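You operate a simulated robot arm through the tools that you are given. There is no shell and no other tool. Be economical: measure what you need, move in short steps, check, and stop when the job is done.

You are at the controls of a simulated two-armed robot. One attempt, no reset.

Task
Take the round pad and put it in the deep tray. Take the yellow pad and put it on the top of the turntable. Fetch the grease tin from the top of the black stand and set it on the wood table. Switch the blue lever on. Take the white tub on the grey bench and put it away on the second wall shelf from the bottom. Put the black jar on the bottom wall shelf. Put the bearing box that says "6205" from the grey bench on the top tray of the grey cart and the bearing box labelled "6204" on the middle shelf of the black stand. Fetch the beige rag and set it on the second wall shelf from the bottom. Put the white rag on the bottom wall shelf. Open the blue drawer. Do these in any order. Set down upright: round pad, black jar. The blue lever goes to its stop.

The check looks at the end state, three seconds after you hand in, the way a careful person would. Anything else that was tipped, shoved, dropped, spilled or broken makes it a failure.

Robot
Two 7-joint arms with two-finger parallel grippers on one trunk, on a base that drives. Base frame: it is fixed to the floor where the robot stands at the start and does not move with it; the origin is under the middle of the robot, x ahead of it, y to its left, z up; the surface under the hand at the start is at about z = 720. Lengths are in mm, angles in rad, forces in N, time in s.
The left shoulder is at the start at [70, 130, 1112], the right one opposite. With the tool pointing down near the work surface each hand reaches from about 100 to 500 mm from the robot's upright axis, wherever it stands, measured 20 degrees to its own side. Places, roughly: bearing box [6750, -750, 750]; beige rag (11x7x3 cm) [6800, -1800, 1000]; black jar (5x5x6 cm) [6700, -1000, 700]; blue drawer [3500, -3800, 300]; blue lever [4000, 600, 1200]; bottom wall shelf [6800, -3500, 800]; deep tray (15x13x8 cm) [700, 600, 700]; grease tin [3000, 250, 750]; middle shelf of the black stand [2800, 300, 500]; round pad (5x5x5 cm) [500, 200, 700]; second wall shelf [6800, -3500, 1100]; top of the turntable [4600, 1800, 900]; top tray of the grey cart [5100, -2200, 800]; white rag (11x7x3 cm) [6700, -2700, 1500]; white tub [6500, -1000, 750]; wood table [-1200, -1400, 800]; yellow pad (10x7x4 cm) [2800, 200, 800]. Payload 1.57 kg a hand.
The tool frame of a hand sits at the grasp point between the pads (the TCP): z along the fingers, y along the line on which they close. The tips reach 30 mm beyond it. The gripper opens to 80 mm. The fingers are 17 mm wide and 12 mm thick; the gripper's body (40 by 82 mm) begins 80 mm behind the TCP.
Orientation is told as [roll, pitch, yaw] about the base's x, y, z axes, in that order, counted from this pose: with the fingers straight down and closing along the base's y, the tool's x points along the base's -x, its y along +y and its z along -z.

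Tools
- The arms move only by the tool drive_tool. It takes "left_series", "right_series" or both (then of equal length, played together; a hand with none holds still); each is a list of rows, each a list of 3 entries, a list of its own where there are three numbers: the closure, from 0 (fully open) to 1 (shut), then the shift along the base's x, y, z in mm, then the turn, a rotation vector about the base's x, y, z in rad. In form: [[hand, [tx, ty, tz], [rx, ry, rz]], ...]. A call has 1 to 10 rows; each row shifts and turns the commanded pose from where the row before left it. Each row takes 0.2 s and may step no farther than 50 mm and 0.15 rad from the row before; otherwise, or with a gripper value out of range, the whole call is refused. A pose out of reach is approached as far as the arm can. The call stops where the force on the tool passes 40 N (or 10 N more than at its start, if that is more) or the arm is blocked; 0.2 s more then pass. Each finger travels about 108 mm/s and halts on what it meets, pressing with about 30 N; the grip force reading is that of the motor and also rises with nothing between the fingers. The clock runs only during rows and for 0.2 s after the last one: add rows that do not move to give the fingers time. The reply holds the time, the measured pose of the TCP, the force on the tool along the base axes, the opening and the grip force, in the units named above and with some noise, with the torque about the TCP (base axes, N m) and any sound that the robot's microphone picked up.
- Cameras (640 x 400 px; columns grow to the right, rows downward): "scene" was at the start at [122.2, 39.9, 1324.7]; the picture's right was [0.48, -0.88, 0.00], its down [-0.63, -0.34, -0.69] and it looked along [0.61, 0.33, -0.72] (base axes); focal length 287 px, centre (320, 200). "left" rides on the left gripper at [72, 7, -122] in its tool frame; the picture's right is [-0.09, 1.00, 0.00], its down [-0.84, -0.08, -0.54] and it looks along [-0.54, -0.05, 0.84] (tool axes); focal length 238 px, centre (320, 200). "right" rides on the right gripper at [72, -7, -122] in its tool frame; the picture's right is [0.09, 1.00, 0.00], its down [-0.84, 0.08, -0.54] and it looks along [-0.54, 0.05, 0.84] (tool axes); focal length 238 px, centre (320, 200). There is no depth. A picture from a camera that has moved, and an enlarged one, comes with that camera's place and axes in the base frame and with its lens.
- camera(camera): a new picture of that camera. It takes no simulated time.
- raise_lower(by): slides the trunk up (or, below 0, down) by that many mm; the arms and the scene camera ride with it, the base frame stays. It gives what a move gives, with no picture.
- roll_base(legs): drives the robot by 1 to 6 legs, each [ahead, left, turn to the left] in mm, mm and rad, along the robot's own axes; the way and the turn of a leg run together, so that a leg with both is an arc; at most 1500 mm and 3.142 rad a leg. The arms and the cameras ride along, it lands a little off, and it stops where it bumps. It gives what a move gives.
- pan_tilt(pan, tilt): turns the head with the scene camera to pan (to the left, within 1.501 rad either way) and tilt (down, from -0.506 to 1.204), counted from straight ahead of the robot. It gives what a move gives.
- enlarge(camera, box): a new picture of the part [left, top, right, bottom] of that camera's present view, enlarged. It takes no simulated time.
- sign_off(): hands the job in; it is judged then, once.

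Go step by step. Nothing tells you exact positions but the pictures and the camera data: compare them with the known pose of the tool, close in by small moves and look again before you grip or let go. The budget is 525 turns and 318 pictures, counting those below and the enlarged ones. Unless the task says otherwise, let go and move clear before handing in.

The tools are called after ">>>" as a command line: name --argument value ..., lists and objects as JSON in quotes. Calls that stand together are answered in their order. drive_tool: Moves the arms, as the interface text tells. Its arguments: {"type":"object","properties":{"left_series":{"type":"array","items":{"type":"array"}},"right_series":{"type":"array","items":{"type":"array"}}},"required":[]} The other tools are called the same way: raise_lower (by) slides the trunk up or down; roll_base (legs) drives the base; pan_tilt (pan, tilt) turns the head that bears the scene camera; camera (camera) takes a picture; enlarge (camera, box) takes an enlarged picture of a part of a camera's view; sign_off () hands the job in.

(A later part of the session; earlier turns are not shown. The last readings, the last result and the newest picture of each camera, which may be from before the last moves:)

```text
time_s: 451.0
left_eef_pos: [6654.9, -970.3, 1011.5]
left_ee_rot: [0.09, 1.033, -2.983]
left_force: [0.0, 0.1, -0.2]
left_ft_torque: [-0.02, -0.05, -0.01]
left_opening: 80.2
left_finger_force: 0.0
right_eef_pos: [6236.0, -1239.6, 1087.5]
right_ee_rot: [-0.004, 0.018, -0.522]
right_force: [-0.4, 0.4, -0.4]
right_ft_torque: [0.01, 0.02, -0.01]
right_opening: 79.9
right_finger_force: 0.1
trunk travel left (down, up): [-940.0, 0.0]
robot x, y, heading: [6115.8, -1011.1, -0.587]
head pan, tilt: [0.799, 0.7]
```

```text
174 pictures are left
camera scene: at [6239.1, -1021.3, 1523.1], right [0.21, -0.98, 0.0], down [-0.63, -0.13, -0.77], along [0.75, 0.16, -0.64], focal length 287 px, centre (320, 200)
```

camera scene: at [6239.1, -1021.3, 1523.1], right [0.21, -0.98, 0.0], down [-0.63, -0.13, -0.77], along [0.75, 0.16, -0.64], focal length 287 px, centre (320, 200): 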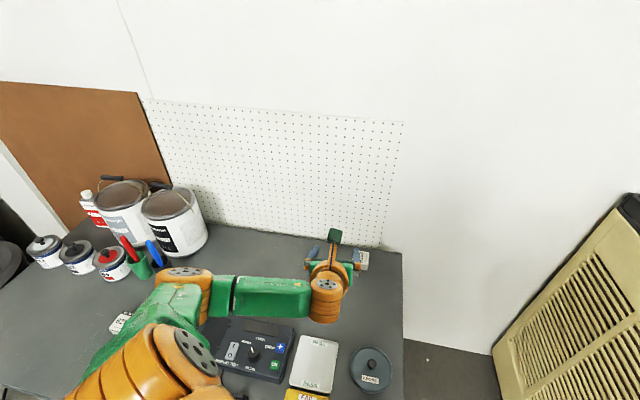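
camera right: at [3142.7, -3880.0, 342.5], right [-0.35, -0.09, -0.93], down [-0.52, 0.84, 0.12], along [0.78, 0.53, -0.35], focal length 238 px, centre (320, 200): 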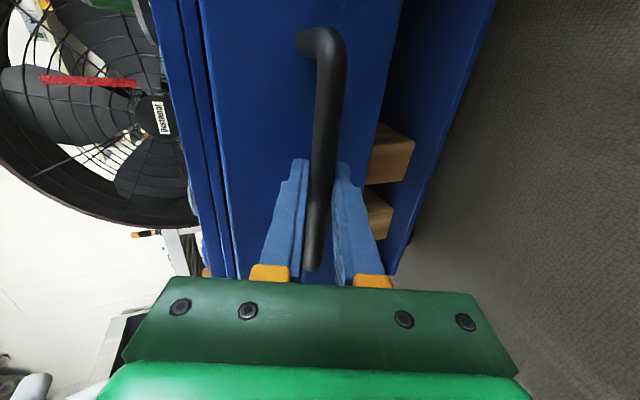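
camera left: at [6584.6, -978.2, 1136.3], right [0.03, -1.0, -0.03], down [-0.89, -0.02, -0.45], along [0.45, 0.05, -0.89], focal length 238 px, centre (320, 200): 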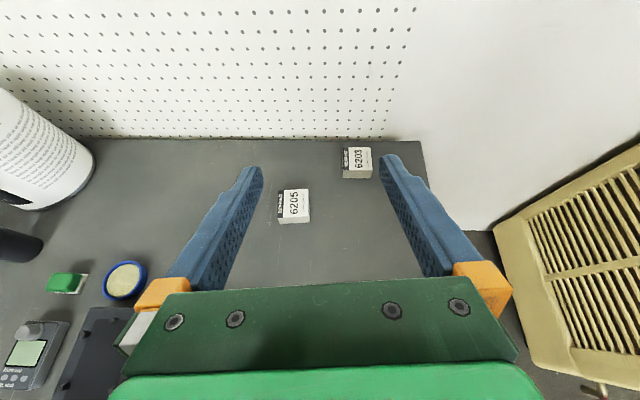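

The elbow is at [6460, −745], well above the bench. I'll extend toward the box while lowering with the arm rather than the trunk, so the elbow stays high.

>>> drive_tool --left_series '[[0, [15, 10, -20], [0, 0, 0]], [0, [15, 10, -20], [0, 0, 0]], [0, [15, 10, -20], [0, 0, 0]], [0, [15, 10, -20], [0, 0, 0]], [0, [15, 10, -20], [0, 0, 0]], [0, [10, 5, -20], [0, 0, 0]], [0, [0, 0, 0], [0, 0, 0]]]'

>>> camera --camera "left"

>>> camera --camera "scene"

```text
time_s: 452.6
left_eef_pos: [6739.6, -915.8, 890.9]
left_ee_rot: [0.093, 1.031, -2.981]
left_force: [-0.4, 0.7, -0.6]
left_ft_torque: [0.02, 0.01, -0.03]
left_opening: 80.0
left_finger_force: 0.0
right_eef_pos: [6234.4, -1239.4, 1087.9]
right_ee_rot: [-0.003, 0.016, -0.521]
right_force: [0.3, 0.2, 0.3]
right_ft_torque: [0.0, 0.01, 0.04]
right_opening: 80.1
right_finger_force: 0.1
trunk travel left (down, up): [-940.0, 0.0]
robot x, y, heading: [6115.7, -1014.5, -0.594]
head pan, tilt: [0.799, 0.7]
```

```text
173 pictures are left
camera left: at [6671.7, -922.7, 1014.9], right [0.03, -1.0, -0.03], down [-0.9, -0.02, -0.44], along [0.44, 0.04, -0.9], focal length 238 px, centre (320, 200)
```

left: 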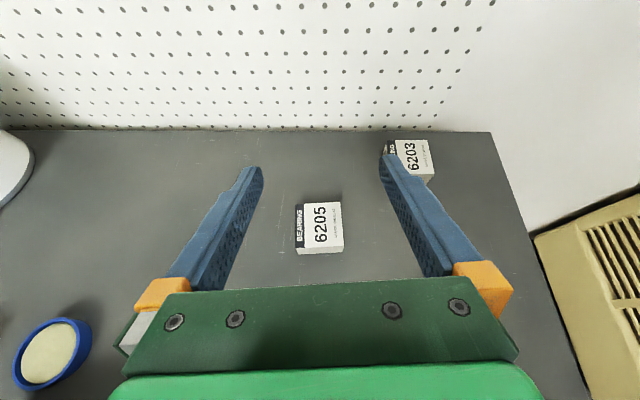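

```text
172 pictures are left
camera scene: at [6238.9, -1021.2, 1523.1], right [0.21, -0.98, 0.0], down [-0.63, -0.13, -0.77], along [0.75, 0.16, -0.64], focal length 287 px, centre (320, 200)
```

scene: 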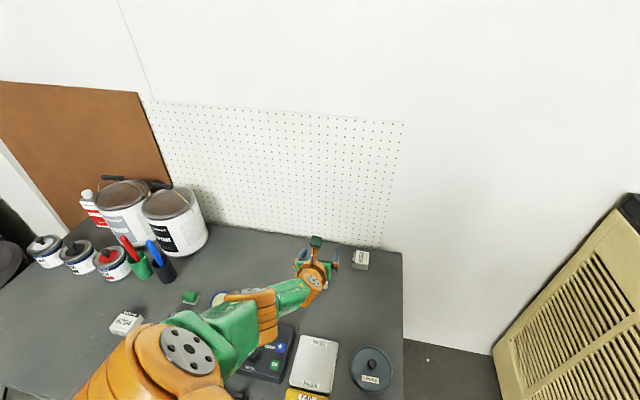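

>>> drive_tool --left_series '[[0, [8, 1, -25], [0, 0, 0]], [0, [8, 1, -25], [0, 0, 0]], [0, [8, 1, -25], [0, 0, 0]], [0, [4, 1, -25], [0, 0, 0]], [0, [0, 0, 0], [0, 0, 0]]]'

>>> camera --camera "left"

```text
time_s: 453.8
left_eef_pos: [6735.9, -906.6, 884.2]
left_ee_rot: [0.092, 1.034, -2.981]
left_force: [-0.6, -0.7, 0.3]
left_ft_torque: [0.02, -0.01, -0.03]
left_opening: 80.3
left_finger_force: 0.1
left hand out of reach, approached as far as the arm can: row 1, 2, 3, 4
right_eef_pos: [6236.9, -1238.5, 1087.0]
right_ee_rot: [-0.002, 0.019, -0.521]
right_force: [-0.4, 0.9, -0.7]
right_ft_torque: [-0.03, -0.02, 0.0]
right_opening: 79.8
right_finger_force: 0.2
trunk travel left (down, up): [-940.0, 0.0]
robot x, y, heading: [6112.1, -1011.7, -0.591]
head pan, tilt: [0.799, 0.7]
```

```text
171 pictures are left
camera left: at [6667.7, -913.8, 1008.1], right [0.03, -1.0, -0.03], down [-0.9, -0.02, -0.45], along [0.44, 0.04, -0.89], focal length 238 px, centre (320, 200)
```

left: 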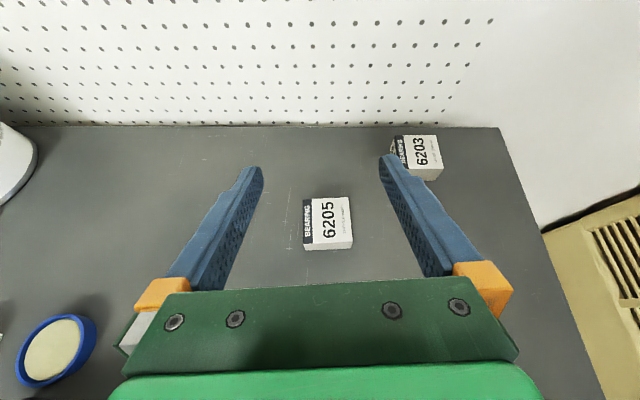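

The arm is fully extended, so the trunk can lower safely now.

>>> raise_lower --by -100

>>> drive_tool --left_series '[[0, [10, -2, 0], [0, 0, 0]], [0, [10, -2, 0], [0, 0, 0]], [0, [10, -1, 0], [0, 0, 0]], [0, [0, 0, 0], [0, 0, 0]]]'

>>> camera --camera "left"

>>> camera --camera "scene"

```text
time_s: 455.1
left_eef_pos: [6736.0, -905.8, 784.4]
left_ee_rot: [0.091, 1.033, -2.98]
left_force: [-0.6, -0.7, -0.5]
left_ft_torque: [0.02, 0.02, -0.05]
left_opening: 80.1
left_finger_force: 0.1
right_eef_pos: [6236.0, -1238.9, 987.2]
right_ee_rot: [-0.005, 0.018, -0.522]
right_force: [0.3, 0.9, 0.5]
right_ft_torque: [0.0, 0.0, -0.02]
right_opening: 80.1
right_finger_force: 0.0
trunk travel left (down, up): [-840.0, 100.0]
robot x, y, heading: [6114.5, -1012.7, -0.59]
head pan, tilt: [0.799, 0.7]
```

```text
time_s: 456.1
left_eef_pos: [6735.7, -907.5, 784.7]
left_ee_rot: [0.091, 1.033, -2.981]
left_force: [0.5, 1.1, 0.2]
left_ft_torque: [0.0, 0.01, 0.02]
left_opening: 80.0
left_finger_force: 0.1
left hand out of reach, approached as far as the arm can: row 1, 2, 3
right_eef_pos: [6235.4, -1239.9, 988.7]
right_ee_rot: [-0.005, 0.016, -0.523]
right_force: [-0.8, 0.4, 1.1]
right_ft_torque: [-0.02, 0.0, 0.03]
right_opening: 80.0
right_finger_force: 0.1
trunk travel left (down, up): [-840.0, 100.0]
robot x, y, heading: [6111.4, -1009.1, -0.588]
head pan, tilt: [0.799, 0.7]
```

```text
170 pictures are left
camera left: at [6667.7, -913.9, 908.1], right [0.03, -1.0, -0.03], down [-0.9, -0.02, -0.45], along [0.44, 0.04, -0.89], focal length 238 px, centre (320, 200)
```

left: 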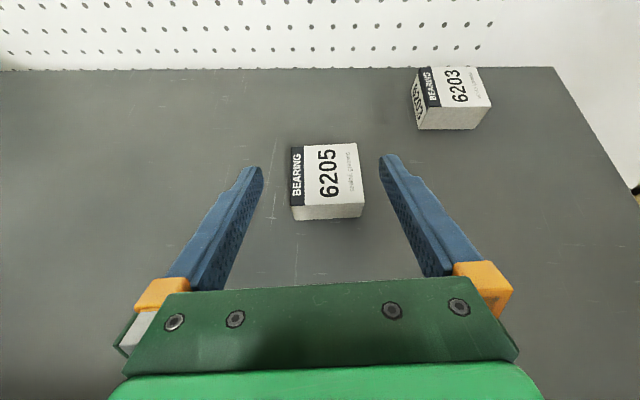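

```text
169 pictures are left
camera scene: at [6239.1, -1021.1, 1423.1], right [0.21, -0.98, 0.0], down [-0.63, -0.13, -0.76], along [0.75, 0.16, -0.64], focal length 287 px, centre (320, 200)
```

scene: 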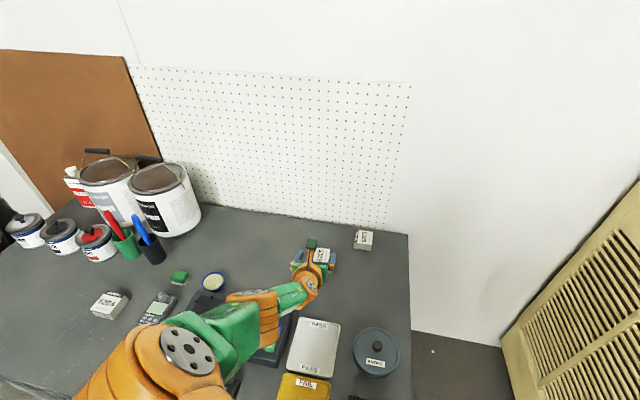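

I need about 30 mm more reach; I'll nudge the base forward in small steps.

>>> roll_base --legs '[[14, 9, 0]]'

>>> roll_base --legs '[[14, 9, 0]]'

>>> camera --camera "left"

```text
time_s: 456.9
left_eef_pos: [6750.1, -907.1, 785.8]
left_ee_rot: [0.092, 1.035, -2.98]
left_force: [0.9, -0.4, 0.5]
left_ft_torque: [0.0, -0.01, -0.02]
left_opening: 79.8
left_finger_force: 0.1
right_eef_pos: [6250.1, -1239.3, 988.6]
right_ee_rot: [-0.001, 0.015, -0.522]
right_force: [-0.4, 0.6, 0.2]
right_ft_torque: [0.02, -0.03, 0.0]
right_opening: 80.0
right_finger_force: 0.0
trunk travel left (down, up): [-840.0, 100.0]
robot x, y, heading: [6130.9, -1013.0, -0.595]
head pan, tilt: [0.799, 0.7]
```

```text
time_s: 457.7
left_eef_pos: [6766.3, -907.2, 785.8]
left_ee_rot: [0.094, 1.036, -2.981]
left_force: [0.1, -0.1, 0.2]
left_ft_torque: [-0.01, -0.01, 0.0]
left_opening: 80.0
left_finger_force: 0.0
right_eef_pos: [6266.5, -1239.8, 988.3]
right_ee_rot: [-0.001, 0.014, -0.521]
right_force: [-0.3, 0.7, -1.4]
right_ft_torque: [0.03, -0.06, 0.04]
right_opening: 79.8
right_finger_force: 0.0
trunk travel left (down, up): [-840.0, 100.0]
robot x, y, heading: [6144.6, -1012.4, -0.593]
head pan, tilt: [0.799, 0.7]
```

```text
168 pictures are left
camera left: at [6698.1, -914.5, 910.0], right [0.03, -1.0, -0.03], down [-0.89, -0.02, -0.45], along [0.45, 0.04, -0.89], focal length 238 px, centre (320, 200)
```

left: 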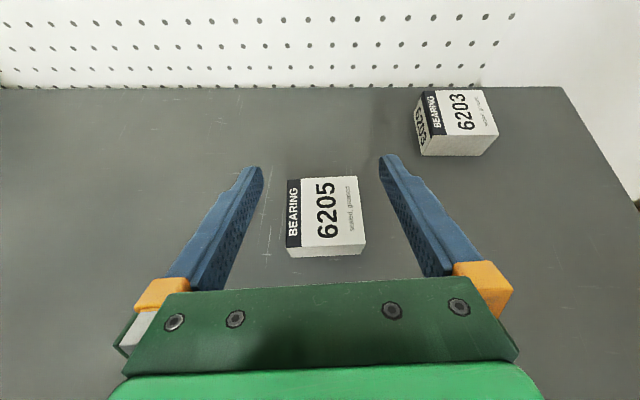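

>>> raise_lower --by -32

>>> raise_lower --by -6

>>> drive_tool --left_series '[[0.3, [0, -2, 0], [0, 0, 0]], [0.6, [0, 0, 0], [0, 0, 0]], [1, [0, 0, 0], [0, 0, 0]], [1, [0, 0, 0], [0, 0, 0]], [1, [0, 0, 0], [0, 0, 0]]]'

>>> raise_lower --by 40

>>> camera --camera "left"

```text
time_s: 458.5
left_eef_pos: [6769.6, -907.4, 752.9]
left_ee_rot: [0.09, 1.031, -2.982]
left_force: [0.2, -0.1, -0.4]
left_ft_torque: [0.0, 0.02, -0.01]
left_opening: 79.9
left_finger_force: 0.0
right_eef_pos: [6268.3, -1240.3, 956.2]
right_ee_rot: [-0.002, 0.018, -0.521]
right_force: [0.2, -0.1, 0.8]
right_ft_torque: [-0.04, 0.02, -0.01]
right_opening: 80.3
right_finger_force: 0.1
trunk travel left (down, up): [-808.0, 132.0]
robot x, y, heading: [6144.7, -1013.2, -0.594]
head pan, tilt: [0.799, 0.7]
```

```text
time_s: 459.0
left_eef_pos: [6769.4, -907.2, 746.7]
left_ee_rot: [0.091, 1.031, -2.982]
left_force: [0.9, -0.2, 0.1]
left_ft_torque: [0.02, 0.0, 0.02]
left_opening: 80.2
left_finger_force: 0.1
right_eef_pos: [6267.9, -1240.9, 949.8]
right_ee_rot: [-0.003, 0.018, -0.522]
right_force: [0.6, 0.3, -0.5]
right_ft_torque: [0.02, -0.01, -0.01]
right_opening: 79.8
right_finger_force: 0.1
trunk travel left (down, up): [-802.0, 138.0]
robot x, y, heading: [6147.9, -1016.1, -0.591]
head pan, tilt: [0.799, 0.7]
```

```text
time_s: 460.2
left_eef_pos: [6767.7, -909.4, 747.0]
left_ee_rot: [0.091, 1.033, -2.982]
left_force: [0.4, 0.9, 2.0]
left_ft_torque: [0.13, -0.02, -0.03]
left_opening: 55.8
left_finger_force: 30.2
right_eef_pos: [6268.1, -1240.0, 949.7]
right_ee_rot: [-0.004, 0.017, -0.521]
right_force: [-0.3, -0.5, -0.9]
right_ft_torque: [-0.01, 0.03, 0.0]
right_opening: 80.0
right_finger_force: 0.1
trunk travel left (down, up): [-802.0, 138.0]
robot x, y, heading: [6141.8, -1013.7, -0.588]
head pan, tilt: [0.799, 0.7]
```

```text
time_s: 461.0
left_eef_pos: [6768.8, -908.3, 785.5]
left_ee_rot: [0.092, 1.03, -2.981]
left_force: [0.3, -0.9, -2.0]
left_ft_torque: [0.01, 0.02, 0.03]
left_opening: 55.5
left_finger_force: 29.6
right_eef_pos: [6268.8, -1239.2, 990.0]
right_ee_rot: [-0.002, 0.017, -0.523]
right_force: [-0.3, -0.5, 0.3]
right_ft_torque: [0.03, 0.01, 0.0]
right_opening: 79.9
right_finger_force: 0.1
trunk travel left (down, up): [-842.0, 98.0]
robot x, y, heading: [6147.0, -1012.6, -0.593]
head pan, tilt: [0.799, 0.7]
```

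```text
167 pictures are left
camera left: at [6701.3, -916.6, 909.7], right [0.03, -1.0, -0.03], down [-0.9, -0.02, -0.44], along [0.44, 0.04, -0.9], focal length 238 px, centre (320, 200)
```

left: 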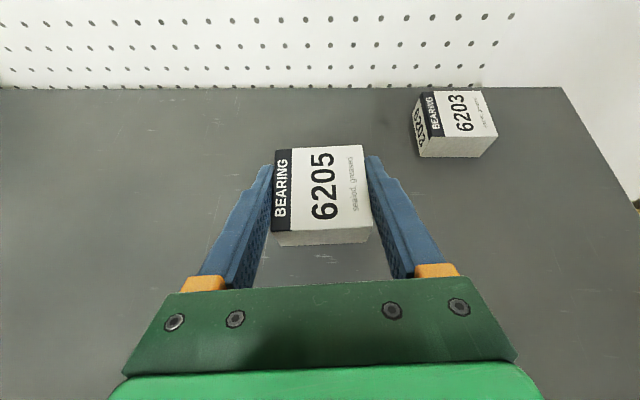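

Box 6205 is held. I'll raise it, back away from the bench, turn toward the grey cart and look.

>>> raise_lower --by 98

>>> roll_base --legs '[[-265, -178, 0], [0, 0, -1.55]]'

>>> pan_tilt --pan 0.0 --tilt 0.5

>>> camera --camera "scene"

```text
time_s: 462.4
left_eef_pos: [6769.5, -909.0, 884.0]
left_ee_rot: [0.091, 1.031, -2.98]
left_force: [0.6, 0.8, -1.6]
left_ft_torque: [0.02, -0.03, -0.01]
left_opening: 56.1
left_finger_force: 29.7
right_eef_pos: [6268.4, -1239.8, 1086.1]
right_ee_rot: [-0.005, 0.02, -0.523]
right_force: [-0.3, -0.1, -0.6]
right_ft_torque: [0.03, 0.01, -0.01]
right_opening: 80.0
right_finger_force: 0.1
trunk travel left (down, up): [-940.0, 0.0]
robot x, y, heading: [6146.1, -1016.2, -0.592]
head pan, tilt: [0.799, 0.7]
```

```text
time_s: 468.3
left_eef_pos: [5940.2, -1634.0, 884.0]
left_ee_rot: [0.092, 1.032, 1.745]
left_force: [-0.5, -0.2, -0.7]
left_ft_torque: [0.0, -0.01, 0.01]
left_opening: 56.0
left_finger_force: 29.4
right_eef_pos: [5602.4, -1138.4, 1087.9]
right_ee_rot: [-0.004, 0.019, -2.079]
right_force: [0.8, 0.3, 0.4]
right_ft_torque: [-0.01, 0.0, -0.02]
right_opening: 80.1
right_finger_force: 0.0
trunk travel left (down, up): [-940.0, 0.0]
robot x, y, heading: [5828.2, -1010.9, -2.148]
head pan, tilt: [0.799, 0.7]
```

```text
time_s: 469.4
left_eef_pos: [5939.6, -1634.7, 883.2]
left_ee_rot: [0.089, 1.031, 1.745]
left_force: [0.1, -0.3, -1.7]
left_ft_torque: [-0.03, -0.05, 0.04]
left_opening: 56.0
left_finger_force: 30.0
right_eef_pos: [5601.1, -1138.3, 1087.8]
right_ee_rot: [-0.004, 0.017, -2.079]
right_force: [0.6, -0.3, -0.2]
right_ft_torque: [0.03, -0.01, 0.01]
right_opening: 80.0
right_finger_force: 0.0
trunk travel left (down, up): [-940.0, 0.0]
robot x, y, heading: [5828.9, -1010.3, -2.149]
head pan, tilt: [0.0, 0.499]
```

```text
166 pictures are left
camera scene: at [5751.9, -1130.2, 1540.7], right [-0.84, 0.54, 0.0], down [0.26, 0.4, -0.88], along [-0.48, -0.74, -0.48], focal length 287 px, centre (320, 200)
```

scene: 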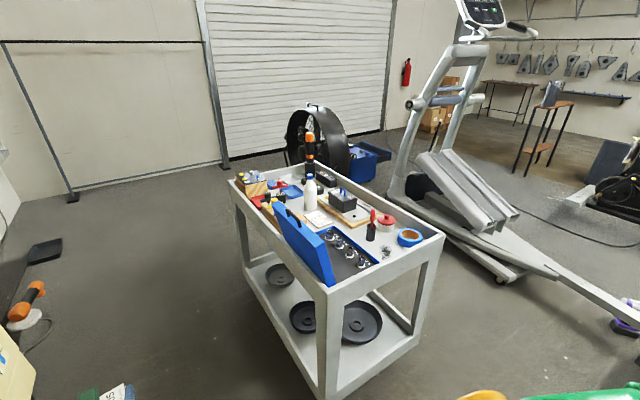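

>>> enlarge --camera "scene" --box '[220, 150, 460, 310]'

```text
2.50 times, centred on (340, 230) of scene
camera zoom: at [5751.9, -1130.2, 1540.7], right [-0.84, 0.54, 0.0], down [0.26, 0.4, -0.88], along [-0.48, -0.74, -0.48], focal length 719 px, centre (270, 125)
```

zoom: 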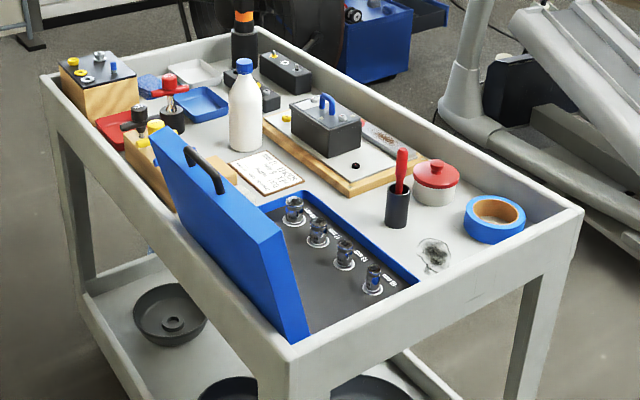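

The cart's top tray is crowded, but it looks free between the wooden board, the pen cup and the blue toolbox. I'll raise the box and approach the cart's near end, facing −y, for a top view.

>>> drive_tool --left_series '[[1, [0, 20, 35], [0, 0, -0.12]], [1, [0, 20, 35], [0, 0, -0.12]], [1, [0, 20, 35], [0, 0, -0.12]], [1, [0, 20, 35], [0, 0, -0.12]], [1, [0, 20, 30], [0, 0, -0.11]], [1, [0, 0, 0], [0, 0, 0]]]'

>>> roll_base --legs '[[0, 0, 0.578], [0, -920, 0], [180, 0, 0]]'

>>> camera --camera "left"

>>> pan_tilt --pan 0.2 --tilt 0.8

>>> camera --camera "scene"

```text
time_s: 470.8
left_eef_pos: [5937.5, -1533.5, 1055.9]
left_ee_rot: [0.093, 1.032, 1.153]
left_force: [-0.3, -0.6, -1.3]
left_ft_torque: [0.0, -0.02, -0.01]
left_opening: 55.7
left_finger_force: 30.4
right_eef_pos: [5600.6, -1139.0, 1087.8]
right_ee_rot: [-0.005, 0.018, -2.079]
right_force: [-0.3, 0.0, -0.1]
right_ft_torque: [-0.02, -0.01, -0.01]
right_opening: 79.9
right_finger_force: 0.1
trunk travel left (down, up): [-940.0, 0.0]
robot x, y, heading: [5825.8, -1012.3, -2.145]
head pan, tilt: [0.0, 0.499]
```

```text
time_s: 478.3
left_eef_pos: [5285.2, -1562.3, 1057.2]
left_ee_rot: [0.092, 1.036, 1.724]
left_force: [0.0, 1.0, -1.2]
left_ft_torque: [0.0, 0.02, -0.01]
left_opening: 55.4
left_finger_force: 29.7
right_eef_pos: [4787.6, -1410.4, 1088.1]
right_ee_rot: [-0.006, 0.014, -1.51]
right_force: [-0.5, 0.4, -0.3]
right_ft_torque: [-0.02, -0.03, -0.02]
right_opening: 80.0
right_finger_force: 0.0
trunk travel left (down, up): [-940.0, 0.0]
robot x, y, heading: [4909.3, -1181.9, -1.579]
head pan, tilt: [0.0, 0.499]
```

```text
164 pictures are left
camera left: at [5278.7, -1495.6, 1179.6], right [-1.0, -0.03, -0.03], down [-0.01, 0.89, -0.45], along [0.04, -0.45, -0.89], focal length 238 px, centre (320, 200)
```

left: 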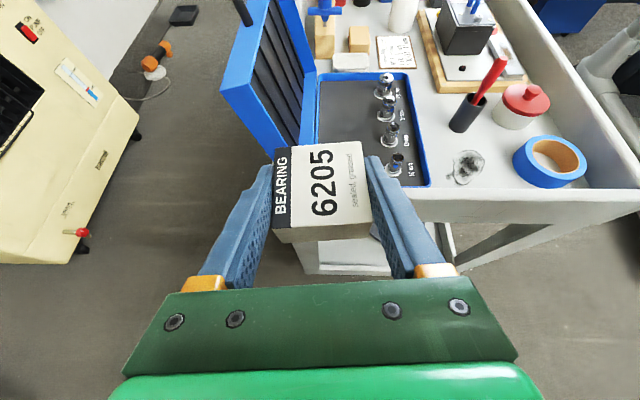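

```text
time_s: 479.1
left_eef_pos: [5284.6, -1566.5, 1054.6]
left_ee_rot: [0.093, 1.032, 1.722]
left_force: [-0.8, -1.1, -1.5]
left_ft_torque: [0.02, 0.01, 0.0]
left_opening: 55.9
left_finger_force: 30.2
right_eef_pos: [4787.6, -1414.6, 1087.7]
right_ee_rot: [-0.004, 0.017, -1.508]
right_force: [0.2, 0.1, -1.1]
right_ft_torque: [0.01, -0.01, 0.0]
right_opening: 80.3
right_finger_force: 0.2
trunk travel left (down, up): [-940.0, 0.0]
robot x, y, heading: [4911.3, -1185.9, -1.578]
head pan, tilt: [0.201, 0.799]
```

```text
163 pictures are left
camera scene: at [4926.7, -1315.7, 1514.8], right [-0.98, -0.19, 0.0], down [-0.14, 0.7, -0.7], along [0.13, -0.68, -0.72], focal length 287 px, centre (320, 200)
```

scene: 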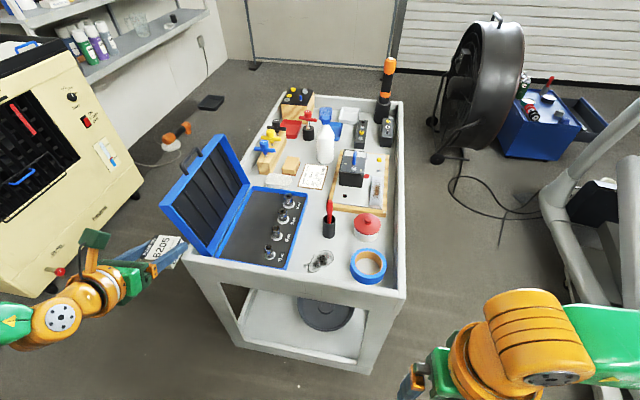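

I can see the tray. The roomiest free patch is around [5035, −1918], beyond the pen cup and beside the toolbox. I'll bring the hand over the tray's middle for a close top view.

>>> drive_tool --left_series '[[1, [-40, -10, 5], [0, 0, 0]], [1, [-40, -10, 5], [0, 0, 0]], [1, [-40, -10, 5], [0, 0, 0]], [1, [-40, -10, 5], [0, 0, 0]], [1, [-40, -10, 5], [0, 0, 0]], [1, [-40, -10, 5], [0, 0, 0]], [1, [0, 0, 0], [0, 0, 0]]]'

>>> roll_base --legs '[[120, 0, 0]]'

>>> camera --camera "left"

```text
time_s: 480.7
left_eef_pos: [5044.8, -1625.4, 1084.2]
left_ee_rot: [0.092, 1.033, 1.721]
left_force: [-0.5, 0.7, -1.3]
left_ft_torque: [0.01, 0.01, -0.05]
left_opening: 55.5
left_finger_force: 29.7
right_eef_pos: [4788.1, -1414.6, 1087.4]
right_ee_rot: [-0.004, 0.018, -1.509]
right_force: [-0.2, 0.7, 0.0]
right_ft_torque: [0.01, 0.01, -0.02]
right_opening: 80.0
right_finger_force: 0.2
trunk travel left (down, up): [-940.0, 0.0]
robot x, y, heading: [4909.0, -1186.1, -1.581]
head pan, tilt: [0.201, 0.799]
```

```text
time_s: 481.9
left_eef_pos: [5043.5, -1743.0, 1085.6]
left_ee_rot: [0.092, 1.035, 1.724]
left_force: [-0.5, -0.9, -1.6]
left_ft_torque: [-0.02, -0.04, 0.02]
left_opening: 55.7
left_finger_force: 30.2
right_eef_pos: [4787.8, -1531.1, 1088.1]
right_ee_rot: [-0.003, 0.013, -1.51]
right_force: [0.6, 0.0, -0.4]
right_ft_torque: [-0.05, -0.02, -0.03]
right_opening: 79.9
right_finger_force: 0.1
trunk travel left (down, up): [-940.0, 0.0]
robot x, y, heading: [4908.4, -1308.6, -1.579]
head pan, tilt: [0.201, 0.799]
```

```text
162 pictures are left
camera left: at [5037.6, -1675.0, 1209.4], right [-1.0, -0.03, -0.03], down [-0.01, 0.89, -0.45], along [0.04, -0.45, -0.89], focal length 238 px, centre (320, 200)
```

left: 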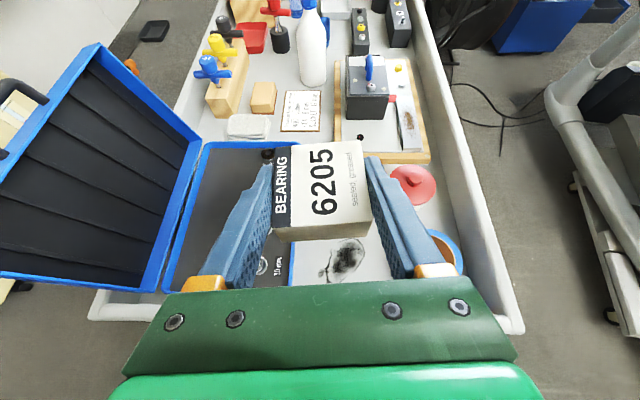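

>>> pan_tilt --pan 0.1 --tilt 0.95

>>> camera --camera "scene"

>>> camera --camera "right"

```text
time_s: 482.6
left_eef_pos: [5043.1, -1747.0, 1083.4]
left_ee_rot: [0.089, 1.031, 1.725]
left_force: [0.4, 0.9, -1.9]
left_ft_torque: [0.0, 0.03, -0.01]
left_opening: 55.6
left_finger_force: 29.6
right_eef_pos: [4787.8, -1533.4, 1087.5]
right_ee_rot: [-0.004, 0.017, -1.51]
right_force: [-0.7, 0.7, -0.8]
right_ft_torque: [0.0, -0.01, 0.02]
right_opening: 79.9
right_finger_force: 0.0
trunk travel left (down, up): [-940.0, 0.0]
robot x, y, heading: [4909.3, -1308.0, -1.582]
head pan, tilt: [0.099, 0.949]
```

```text
161 pictures are left
camera scene: at [4916.6, -1428.1, 1503.4], right [-1.0, -0.09, 0.0], down [-0.07, 0.81, -0.58], along [0.05, -0.58, -0.81], focal length 287 px, centre (320, 200)
```

scene: 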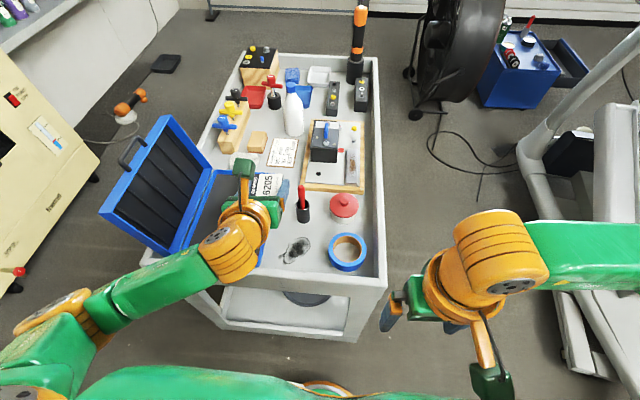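

```text
160 pictures are left
camera right: at [4777.4, -1464.7, 1211.8], right [0.99, 0.15, 0.0], down [0.13, -0.84, 0.53], along [0.08, -0.52, -0.85], focal length 238 px, centre (320, 200)
```

right: 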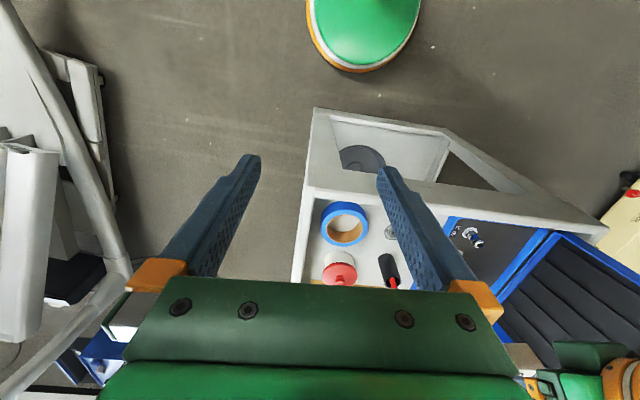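

The best free cell is around [4945, −1835], between the cup, the red-lidded jar, the tape and the wire ball. I'll line the base up so the tool can descend there at a steeper pitch.

>>> roll_base --legs '[[10, -119, 0]]'

>>> drive_tool --left_series '[[1, [10, -15, 0], [-0.105, 0, 0]], [1, [10, -15, 0], [-0.105, 0, 0]], [1, [0, -15, -20], [0, 0, 0]], [1, [0, -15, -20], [0, 0, 0]], [1, [0, 0, -30], [0, 0, 0]], [1, [0, 0, 0], [0, 0, 0]]]'

>>> camera --camera "left"

>>> camera --camera "scene"

```text
time_s: 483.9
left_eef_pos: [4931.5, -1755.3, 1084.0]
left_ee_rot: [0.1, 1.032, 1.732]
left_force: [0.6, 0.0, -0.9]
left_ft_torque: [0.0, 0.02, 0.01]
left_opening: 55.6
left_finger_force: 30.0
right_eef_pos: [4672.8, -1543.6, 1088.7]
right_ee_rot: [-0.007, 0.018, -1.509]
right_force: [0.5, 0.3, -0.6]
right_ft_torque: [-0.02, 0.05, 0.01]
right_opening: 80.1
right_finger_force: 0.0
trunk travel left (down, up): [-940.0, 0.0]
robot x, y, heading: [4790.9, -1316.4, -1.576]
head pan, tilt: [0.099, 0.949]
```

```text
time_s: 485.3
left_eef_pos: [4946.5, -1815.9, 1014.1]
left_ee_rot: [0.188, 1.236, 1.813]
left_force: [-0.6, -0.1, -1.6]
left_ft_torque: [-0.01, -0.01, 0.02]
left_opening: 55.7
left_finger_force: 29.7
right_eef_pos: [4670.1, -1543.1, 1088.1]
right_ee_rot: [-0.003, 0.017, -1.508]
right_force: [0.0, 0.3, 0.1]
right_ft_torque: [-0.04, 0.01, 0.0]
right_opening: 80.0
right_finger_force: 0.0
trunk travel left (down, up): [-940.0, 0.0]
robot x, y, heading: [4789.8, -1316.7, -1.579]
head pan, tilt: [0.099, 0.949]
```

```text
159 pictures are left
camera left: at [4940.3, -1724.1, 1121.3], right [-1.0, -0.03, -0.03], down [-0.01, 0.78, -0.62], along [0.04, -0.62, -0.78], focal length 238 px, centre (320, 200)
```

left: 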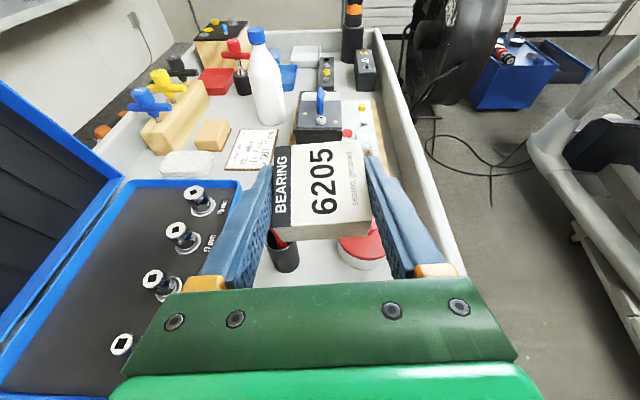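

```text
158 pictures are left
camera scene: at [4799.0, -1437.7, 1503.3], right [-1.0, -0.09, 0.0], down [-0.07, 0.81, -0.58], along [0.05, -0.58, -0.81], focal length 287 px, centre (320, 200)
```

scene: 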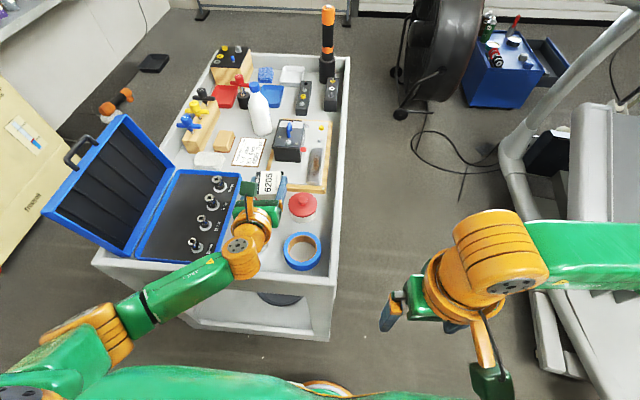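

The pitch went the wrong way. I'll rotate the other way to about 45° and look again.

>>> drive_tool --left_series '[[1, [0, 0, 0], [0.14, 0, 0]], [1, [0, 0, 0], [0.14, 0, 0]], [1, [0, 0, 0], [0.14, 0, 0]], [1, [0, -5, -20], [0, 0, 0]], [1, [0, 0, -20], [0, 0, 0]], [1, [0, 0, 0], [0, 0, 0]]]'

>>> camera --camera "left"

>>> enlarge --camera "scene" --box '[140, 130, 380, 310]'

```text
time_s: 486.7
left_eef_pos: [4947.1, -1819.6, 973.5]
left_ee_rot: [0.042, 0.822, 1.685]
left_force: [0.1, -0.4, -1.3]
left_ft_torque: [-0.03, 0.03, -0.03]
left_opening: 55.6
left_finger_force: 29.9
right_eef_pos: [4669.4, -1542.8, 1088.9]
right_ee_rot: [-0.005, 0.019, -1.509]
right_force: [0.5, 0.9, -0.5]
right_ft_torque: [0.05, 0.04, 0.0]
right_opening: 80.2
right_finger_force: 0.2
trunk travel left (down, up): [-940.0, 0.0]
robot x, y, heading: [4790.5, -1315.6, -1.578]
head pan, tilt: [0.099, 0.949]
```

```text
157 pictures are left
camera left: at [4940.1, -1780.3, 1108.7], right [-1.0, -0.02, -0.04], down [-0.01, 0.97, -0.25], along [0.04, -0.25, -0.97], focal length 238 px, centre (320, 200)
```

left: 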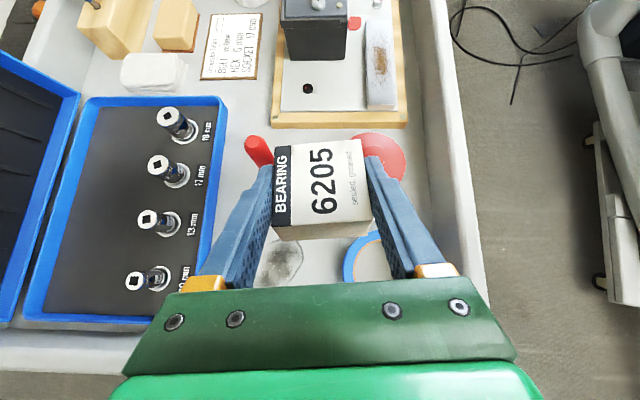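

```text
2.22 times, centred on (260, 220) of scene
camera zoom: at [4798.8, -1437.9, 1503.3], right [-1.0, -0.09, 0.0], down [-0.07, 0.81, -0.58], along [0.05, -0.58, -0.81], focal length 639 px, centre (453, 156)
```

zoom: 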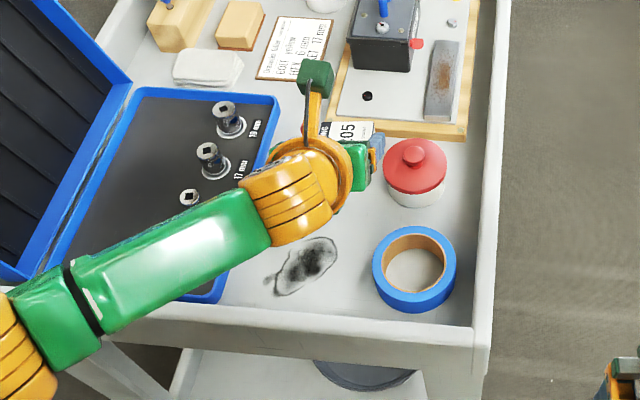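

The view is clear: "wire ball" is a flat stain, and the cell between cup, jar and tape fits the box. I'll lower at [4946, −1824].

>>> drive_tool --left_series '[[1, [0, -2, -25], [0, 0, 0]], [1, [0, -2, -25], [0, 0, 0]], [1, [0, 0, -25], [0, 0, 0]], [1, [0, 0, -20], [0, 0, 0]], [1, [0, 0, -15], [0, 0, 0]], [1, [0, 0, 0], [0, 0, 0]]]'

>>> camera --camera "left"

>>> enlarge --camera "scene" --box '[200, 130, 360, 290]'

```text
time_s: 488.1
left_eef_pos: [4946.3, -1824.9, 863.9]
left_ee_rot: [0.044, 0.823, 1.685]
left_force: [0.8, 0.1, -1.3]
left_ft_torque: [0.02, -0.01, 0.01]
left_opening: 55.8
left_finger_force: 29.7
right_eef_pos: [4670.1, -1545.3, 1087.0]
right_ee_rot: [-0.005, 0.018, -1.509]
right_force: [-0.5, -0.3, 0.0]
right_ft_torque: [0.01, -0.02, 0.02]
right_opening: 80.0
right_finger_force: 0.1
trunk travel left (down, up): [-940.0, 0.0]
robot x, y, heading: [4791.2, -1319.5, -1.577]
head pan, tilt: [0.099, 0.949]
```

```text
155 pictures are left
camera left: at [4940.2, -1784.6, 998.8], right [-1.0, -0.02, -0.04], down [-0.01, 0.97, -0.25], along [0.04, -0.25, -0.97], focal length 238 px, centre (320, 200)
```

left: 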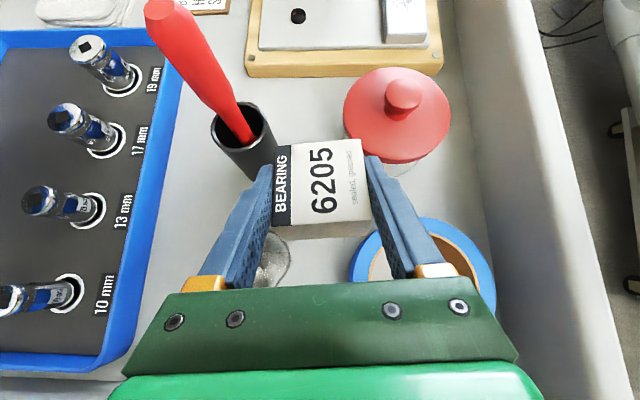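

```text
2.50 times, centred on (280, 210) of scene
camera zoom: at [4799.0, -1438.0, 1503.3], right [-1.0, -0.09, 0.0], down [-0.07, 0.81, -0.58], along [0.05, -0.58, -0.81], focal length 719 px, centre (420, 175)
```

zoom: 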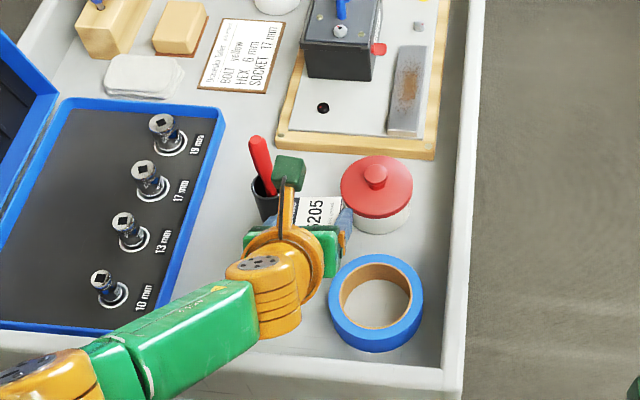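

The cup, jar and tape leave too little room for the fingers here. I'll lift and look closely at the grey smudge next to it.

>>> drive_tool --left_series '[[1, [0, 10, 30], [0, 0, 0]], [1, [0, 20, 35], [0, 0, 0]], [1, [0, 40, 25], [0, 0, 0]], [1, [-30, 40, 0], [0, 0, 0]], [1, [-40, 10, 0], [0, 0, 0]], [1, [0, 0, 0], [0, 0, 0]]]'

>>> enlarge --camera "left" --box '[140, 60, 460, 290]'

>>> enlarge --camera "scene" --box '[200, 180, 340, 290]'

```text
time_s: 489.5
left_eef_pos: [4877.7, -1703.6, 954.1]
left_ee_rot: [0.044, 0.823, 1.687]
left_force: [0.6, -0.6, -1.8]
left_ft_torque: [0.03, 0.02, 0.0]
left_opening: 55.6
left_finger_force: 29.7
right_eef_pos: [4669.8, -1544.8, 1087.9]
right_ee_rot: [-0.003, 0.016, -1.509]
right_force: [0.2, -0.5, -0.5]
right_ft_torque: [-0.01, 0.0, 0.0]
right_opening: 79.7
right_finger_force: 0.1
trunk travel left (down, up): [-940.0, 0.0]
robot x, y, heading: [4793.3, -1317.4, -1.579]
head pan, tilt: [0.099, 0.949]
```

```text
1.74 times, centred on (300, 175) of left
camera zoom: at [4870.8, -1664.4, 1089.1], right [-1.0, -0.02, -0.04], down [-0.01, 0.97, -0.25], along [0.04, -0.25, -0.97], focal length 414 px, centre (355, 244)
```

zoom: 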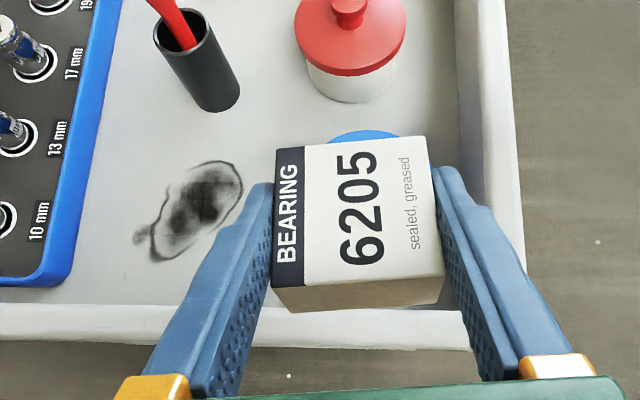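

```text
3.64 times, centred on (270, 235) of scene
camera zoom: at [4799.3, -1438.3, 1503.2], right [-1.0, -0.09, 0.0], down [-0.08, 0.81, -0.58], along [0.05, -0.58, -0.81], focal length 1045 px, centre (502, 73)
```

zoom: 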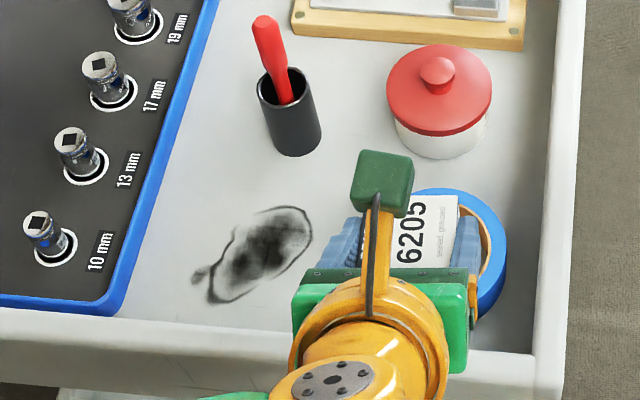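

It's only a flat stain, so the open area at about [5008, −1776] is free: toolbox edge at x 5090, cup at y −1865. I'll go there.

>>> roll_base --legs '[[0, 70, 0]]'

>>> drive_tool --left_series '[[1, [20, -20, 0], [0, 0, 0]], [1, [20, -20, 0], [0, 0, 0]], [1, [18, -25, 0], [0, 0, 0]], [1, [0, 0, -25], [0, 0, 0]], [1, [0, 0, -25], [0, 0, 0]], [1, [0, 0, 0], [0, 0, 0]]]'

>>> camera --camera "left"

```text
time_s: 490.5
left_eef_pos: [4939.4, -1704.7, 954.4]
left_ee_rot: [0.034, 0.825, 1.677]
left_force: [0.0, 0.4, -0.5]
left_ft_torque: [0.0, 0.0, 0.03]
left_opening: 55.7
left_finger_force: 30.2
right_eef_pos: [4731.6, -1543.9, 1087.0]
right_ee_rot: [0.005, 0.017, -1.509]
right_force: [0.0, -0.8, 0.1]
right_ft_torque: [-0.02, -0.05, 0.0]
right_opening: 80.0
right_finger_force: 0.0
trunk travel left (down, up): [-940.0, 0.0]
robot x, y, heading: [4859.6, -1319.2, -1.581]
head pan, tilt: [0.099, 0.949]
```

```text
time_s: 491.9
left_eef_pos: [5004.6, -1768.9, 904.9]
left_ee_rot: [0.043, 0.824, 1.686]
left_force: [0.6, 0.1, -1.1]
left_ft_torque: [0.01, 0.0, 0.01]
left_opening: 55.7
left_finger_force: 29.9
right_eef_pos: [4738.1, -1544.2, 1087.2]
right_ee_rot: [-0.004, 0.018, -1.511]
right_force: [0.2, -0.7, -0.7]
right_ft_torque: [0.02, 0.0, -0.01]
right_opening: 79.9
right_finger_force: 0.0
trunk travel left (down, up): [-940.0, 0.0]
robot x, y, heading: [4861.8, -1318.2, -1.582]
head pan, tilt: [0.099, 0.949]
```

```text
151 pictures are left
camera left: at [4997.8, -1729.9, 1039.8], right [-1.0, -0.02, -0.04], down [-0.01, 0.97, -0.25], along [0.04, -0.25, -0.97], focal length 238 px, centre (320, 200)
```

left: 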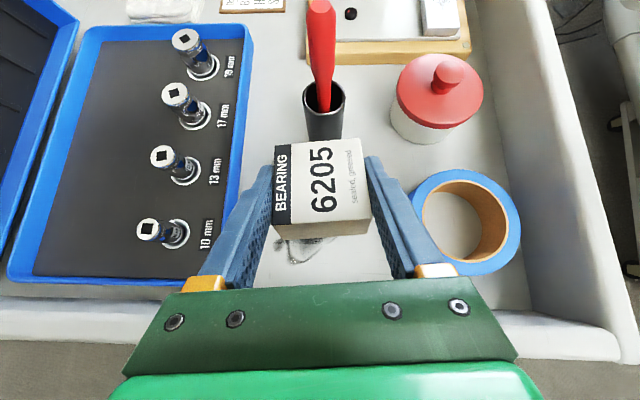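

>>> drive_tool --left_series '[[1, [3, 0, -25], [0, 0, 0]], [1, [0, 0, -25], [0, 0, 0]], [1, [0, 0, -12], [0, 0, 0]], [1, [0, 0, -6], [0, 0, 0]], [1, [0, 0, -6], [0, 0, 0]], [1, [0, 0, -5], [0, 0, 0]], [1, [0, 0, 0], [0, 0, 0]]]'

>>> camera --camera "left"

```text
time_s: 493.5
left_eef_pos: [5005.8, -1769.4, 828.1]
left_ee_rot: [0.044, 0.827, 1.687]
left_force: [2.8, -3.6, 13.9]
left_ft_torque: [1.47, -0.09, -0.24]
left_opening: 55.8
left_finger_force: 29.9
right_eef_pos: [4737.9, -1542.9, 1088.5]
right_ee_rot: [-0.004, 0.015, -1.511]
right_force: [-0.2, 0.6, -0.4]
right_ft_torque: [-0.01, -0.01, 0.05]
right_opening: 79.9
right_finger_force: 0.1
trunk travel left (down, up): [-940.0, 0.0]
robot x, y, heading: [4862.7, -1318.5, -1.573]
head pan, tilt: [0.099, 0.949]
```

```text
150 pictures are left
camera left: at [5000.7, -1729.0, 961.3], right [-1.0, -0.02, -0.04], down [-0.01, 0.97, -0.25], along [0.04, -0.25, -0.97], focal length 238 px, centre (320, 200)
```

left: 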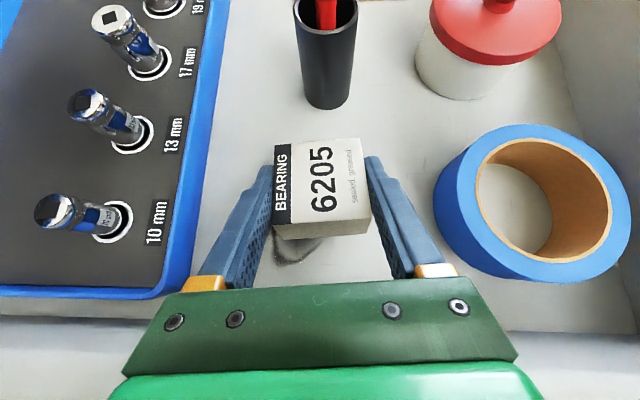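

Contact of the far edge. I'll level the box, settle, and release.

>>> drive_tool --left_series '[[1, [0, 0, 2], [-0.1, 0, 0]], [1, [0, 0, -2], [-0.1, 0, 0]], [1, [0, 0, -2], [0, 0, 0]], [1, [0, 0, -2], [0, 0, 0]], [0.7, [0, 0, 0], [0, 0, 0]], [0.2, [0, 0, 0], [0, 0, 0]], [0.2, [0, 0, 0], [0, 0, 0]], [0.2, [0, 3, 15], [0, 0, 0]], [0.2, [0, 10, 25], [0, 0, 0]], [0.2, [0, 15, 30], [0, 0, 0]]]'

>>> camera --camera "left"

```text
time_s: 493.9
left_eef_pos: [5006.6, -1770.0, 832.7]
left_ee_rot: [0.05, 0.903, 1.691]
left_force: [1.0, 4.2, 22.1]
left_ft_torque: [2.0, -0.22, 0.01]
left_opening: 55.8
left_finger_force: 30.2
right_eef_pos: [4737.0, -1539.1, 1088.3]
right_ee_rot: [0.0, 0.011, -1.51]
right_force: [0.2, 0.0, 0.5]
right_ft_torque: [-0.02, 0.01, 0.02]
right_opening: 80.1
right_finger_force: 0.0
trunk travel left (down, up): [-940.0, 0.0]
robot x, y, heading: [4861.8, -1316.4, -1.577]
head pan, tilt: [0.099, 0.949]
stopped in row 1 (left hand): the force on the tool passed its limit at 52 N (the readings are from after the stop); the commanded pose is now the measured one
```

```text
149 pictures are left
camera left: at [5000.0, -1720.0, 964.4], right [-1.0, -0.02, -0.04], down [-0.01, 0.95, -0.32], along [0.05, -0.32, -0.95], focal length 238 px, centre (320, 200)
```

left: 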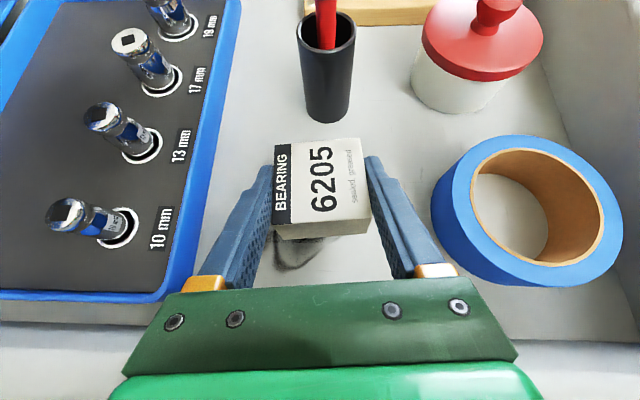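

The contact was the gripper's underside on the tray rim, not the box. I'll raise, steepen to about 58°, move 20 mm further in, and lower again.

>>> drive_tool --left_series '[[1, [0, 0, 25], [0, 0, 0]], [1, [0, -8, 5], [0.15, 0, 0]], [1, [0, -8, 0], [0.14, 0, 0]], [1, [0, -4, -10], [0, 0, 0]], [1, [0, 0, -10], [0, 0, 0]], [1, [0, 0, 0], [0, 0, 0]]]'

>>> camera --camera "left"

```text
time_s: 495.3
left_eef_pos: [5008.2, -1793.5, 838.7]
left_ee_rot: [0.009, 0.605, 1.663]
left_force: [0.3, 0.2, -1.5]
left_ft_torque: [-0.01, 0.0, 0.0]
left_opening: 55.5
left_finger_force: 30.1
right_eef_pos: [4739.0, -1544.9, 1087.4]
right_ee_rot: [-0.002, 0.017, -1.511]
right_force: [-0.8, 0.1, 0.1]
right_ft_torque: [-0.01, -0.01, 0.0]
right_opening: 79.7
right_finger_force: 0.1
trunk travel left (down, up): [-940.0, 0.0]
robot x, y, heading: [4861.2, -1317.1, -1.583]
head pan, tilt: [0.099, 0.949]
```

```text
148 pictures are left
camera left: at [5001.4, -1784.5, 980.4], right [-1.0, -0.01, -0.04], down [-0.01, 1.0, -0.03], along [0.05, -0.03, -1.0], focal length 238 px, centre (320, 200)
```

left: 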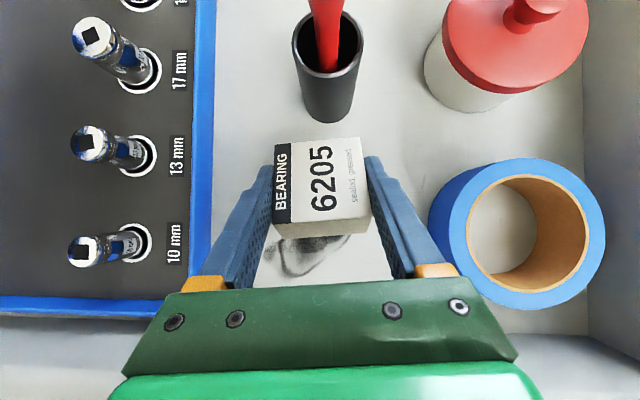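

>>> drive_tool --left_series '[[1, [0, 0, -5], [0, 0, 0]], [1, [0, 0, -4], [0, 0, 0]], [1, [0, 0, -4], [0, 0, 0]], [1, [0, 0, -4], [0, 0, 0]], [1, [0, 0, 0], [0, 0, 0]]]'

```text
time_s: 496.5
left_eef_pos: [5008.3, -1793.1, 823.5]
left_ee_rot: [0.009, 0.606, 1.664]
left_force: [-0.6, 0.0, -0.7]
left_ft_torque: [0.02, 0.01, -0.01]
left_opening: 55.6
left_finger_force: 30.4
right_eef_pos: [4737.8, -1544.3, 1087.7]
right_ee_rot: [-0.004, 0.018, -1.509]
right_force: [0.0, 0.1, -0.8]
right_ft_torque: [0.01, -0.02, -0.04]
right_opening: 80.0
right_finger_force: 0.0
trunk travel left (down, up): [-940.0, 0.0]
robot x, y, heading: [4859.3, -1315.4, -1.577]
head pan, tilt: [0.099, 0.949]
```

>>> drive_tool --left_series '[[1, [0, 0, -4], [0, 0, 0]], [1, [0, 0, -4], [0, 0, 0]], [1, [0, 0, -4], [0, 0, 0]], [1, [0, 0, 0], [0, 0, 0]]]'

>>> camera --camera "left"

```text
time_s: 497.5
left_eef_pos: [5008.1, -1788.0, 820.1]
left_ee_rot: [0.008, 0.609, 1.662]
left_force: [-2.1, -5.1, 20.0]
left_ft_torque: [-0.67, -0.16, -0.1]
left_opening: 55.6
left_finger_force: 29.8
left hand out of reach, approached as far as the arm can: row 1, 3
right_eef_pos: [4735.8, -1541.8, 1087.9]
right_ee_rot: [-0.003, 0.016, -1.51]
right_force: [-0.4, -0.3, 0.0]
right_ft_torque: [-0.02, 0.0, 0.02]
right_opening: 80.0
right_finger_force: 0.0
trunk travel left (down, up): [-940.0, 0.0]
robot x, y, heading: [4858.1, -1317.2, -1.579]
head pan, tilt: [0.099, 0.949]
```

```text
147 pictures are left
camera left: at [5000.8, -1778.4, 961.2], right [-1.0, -0.01, -0.05], down [-0.01, 1.0, -0.04], along [0.05, -0.03, -1.0], focal length 238 px, centre (320, 200)
```

left: 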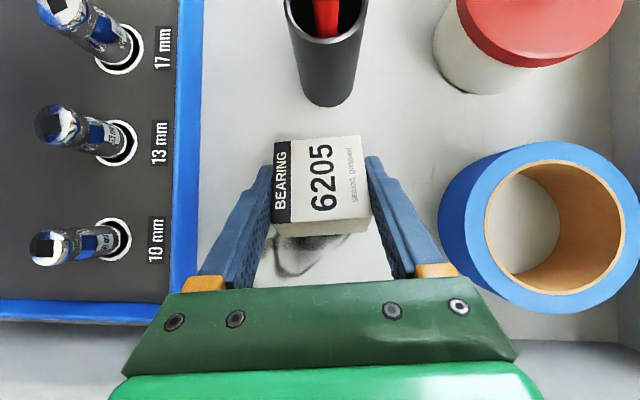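

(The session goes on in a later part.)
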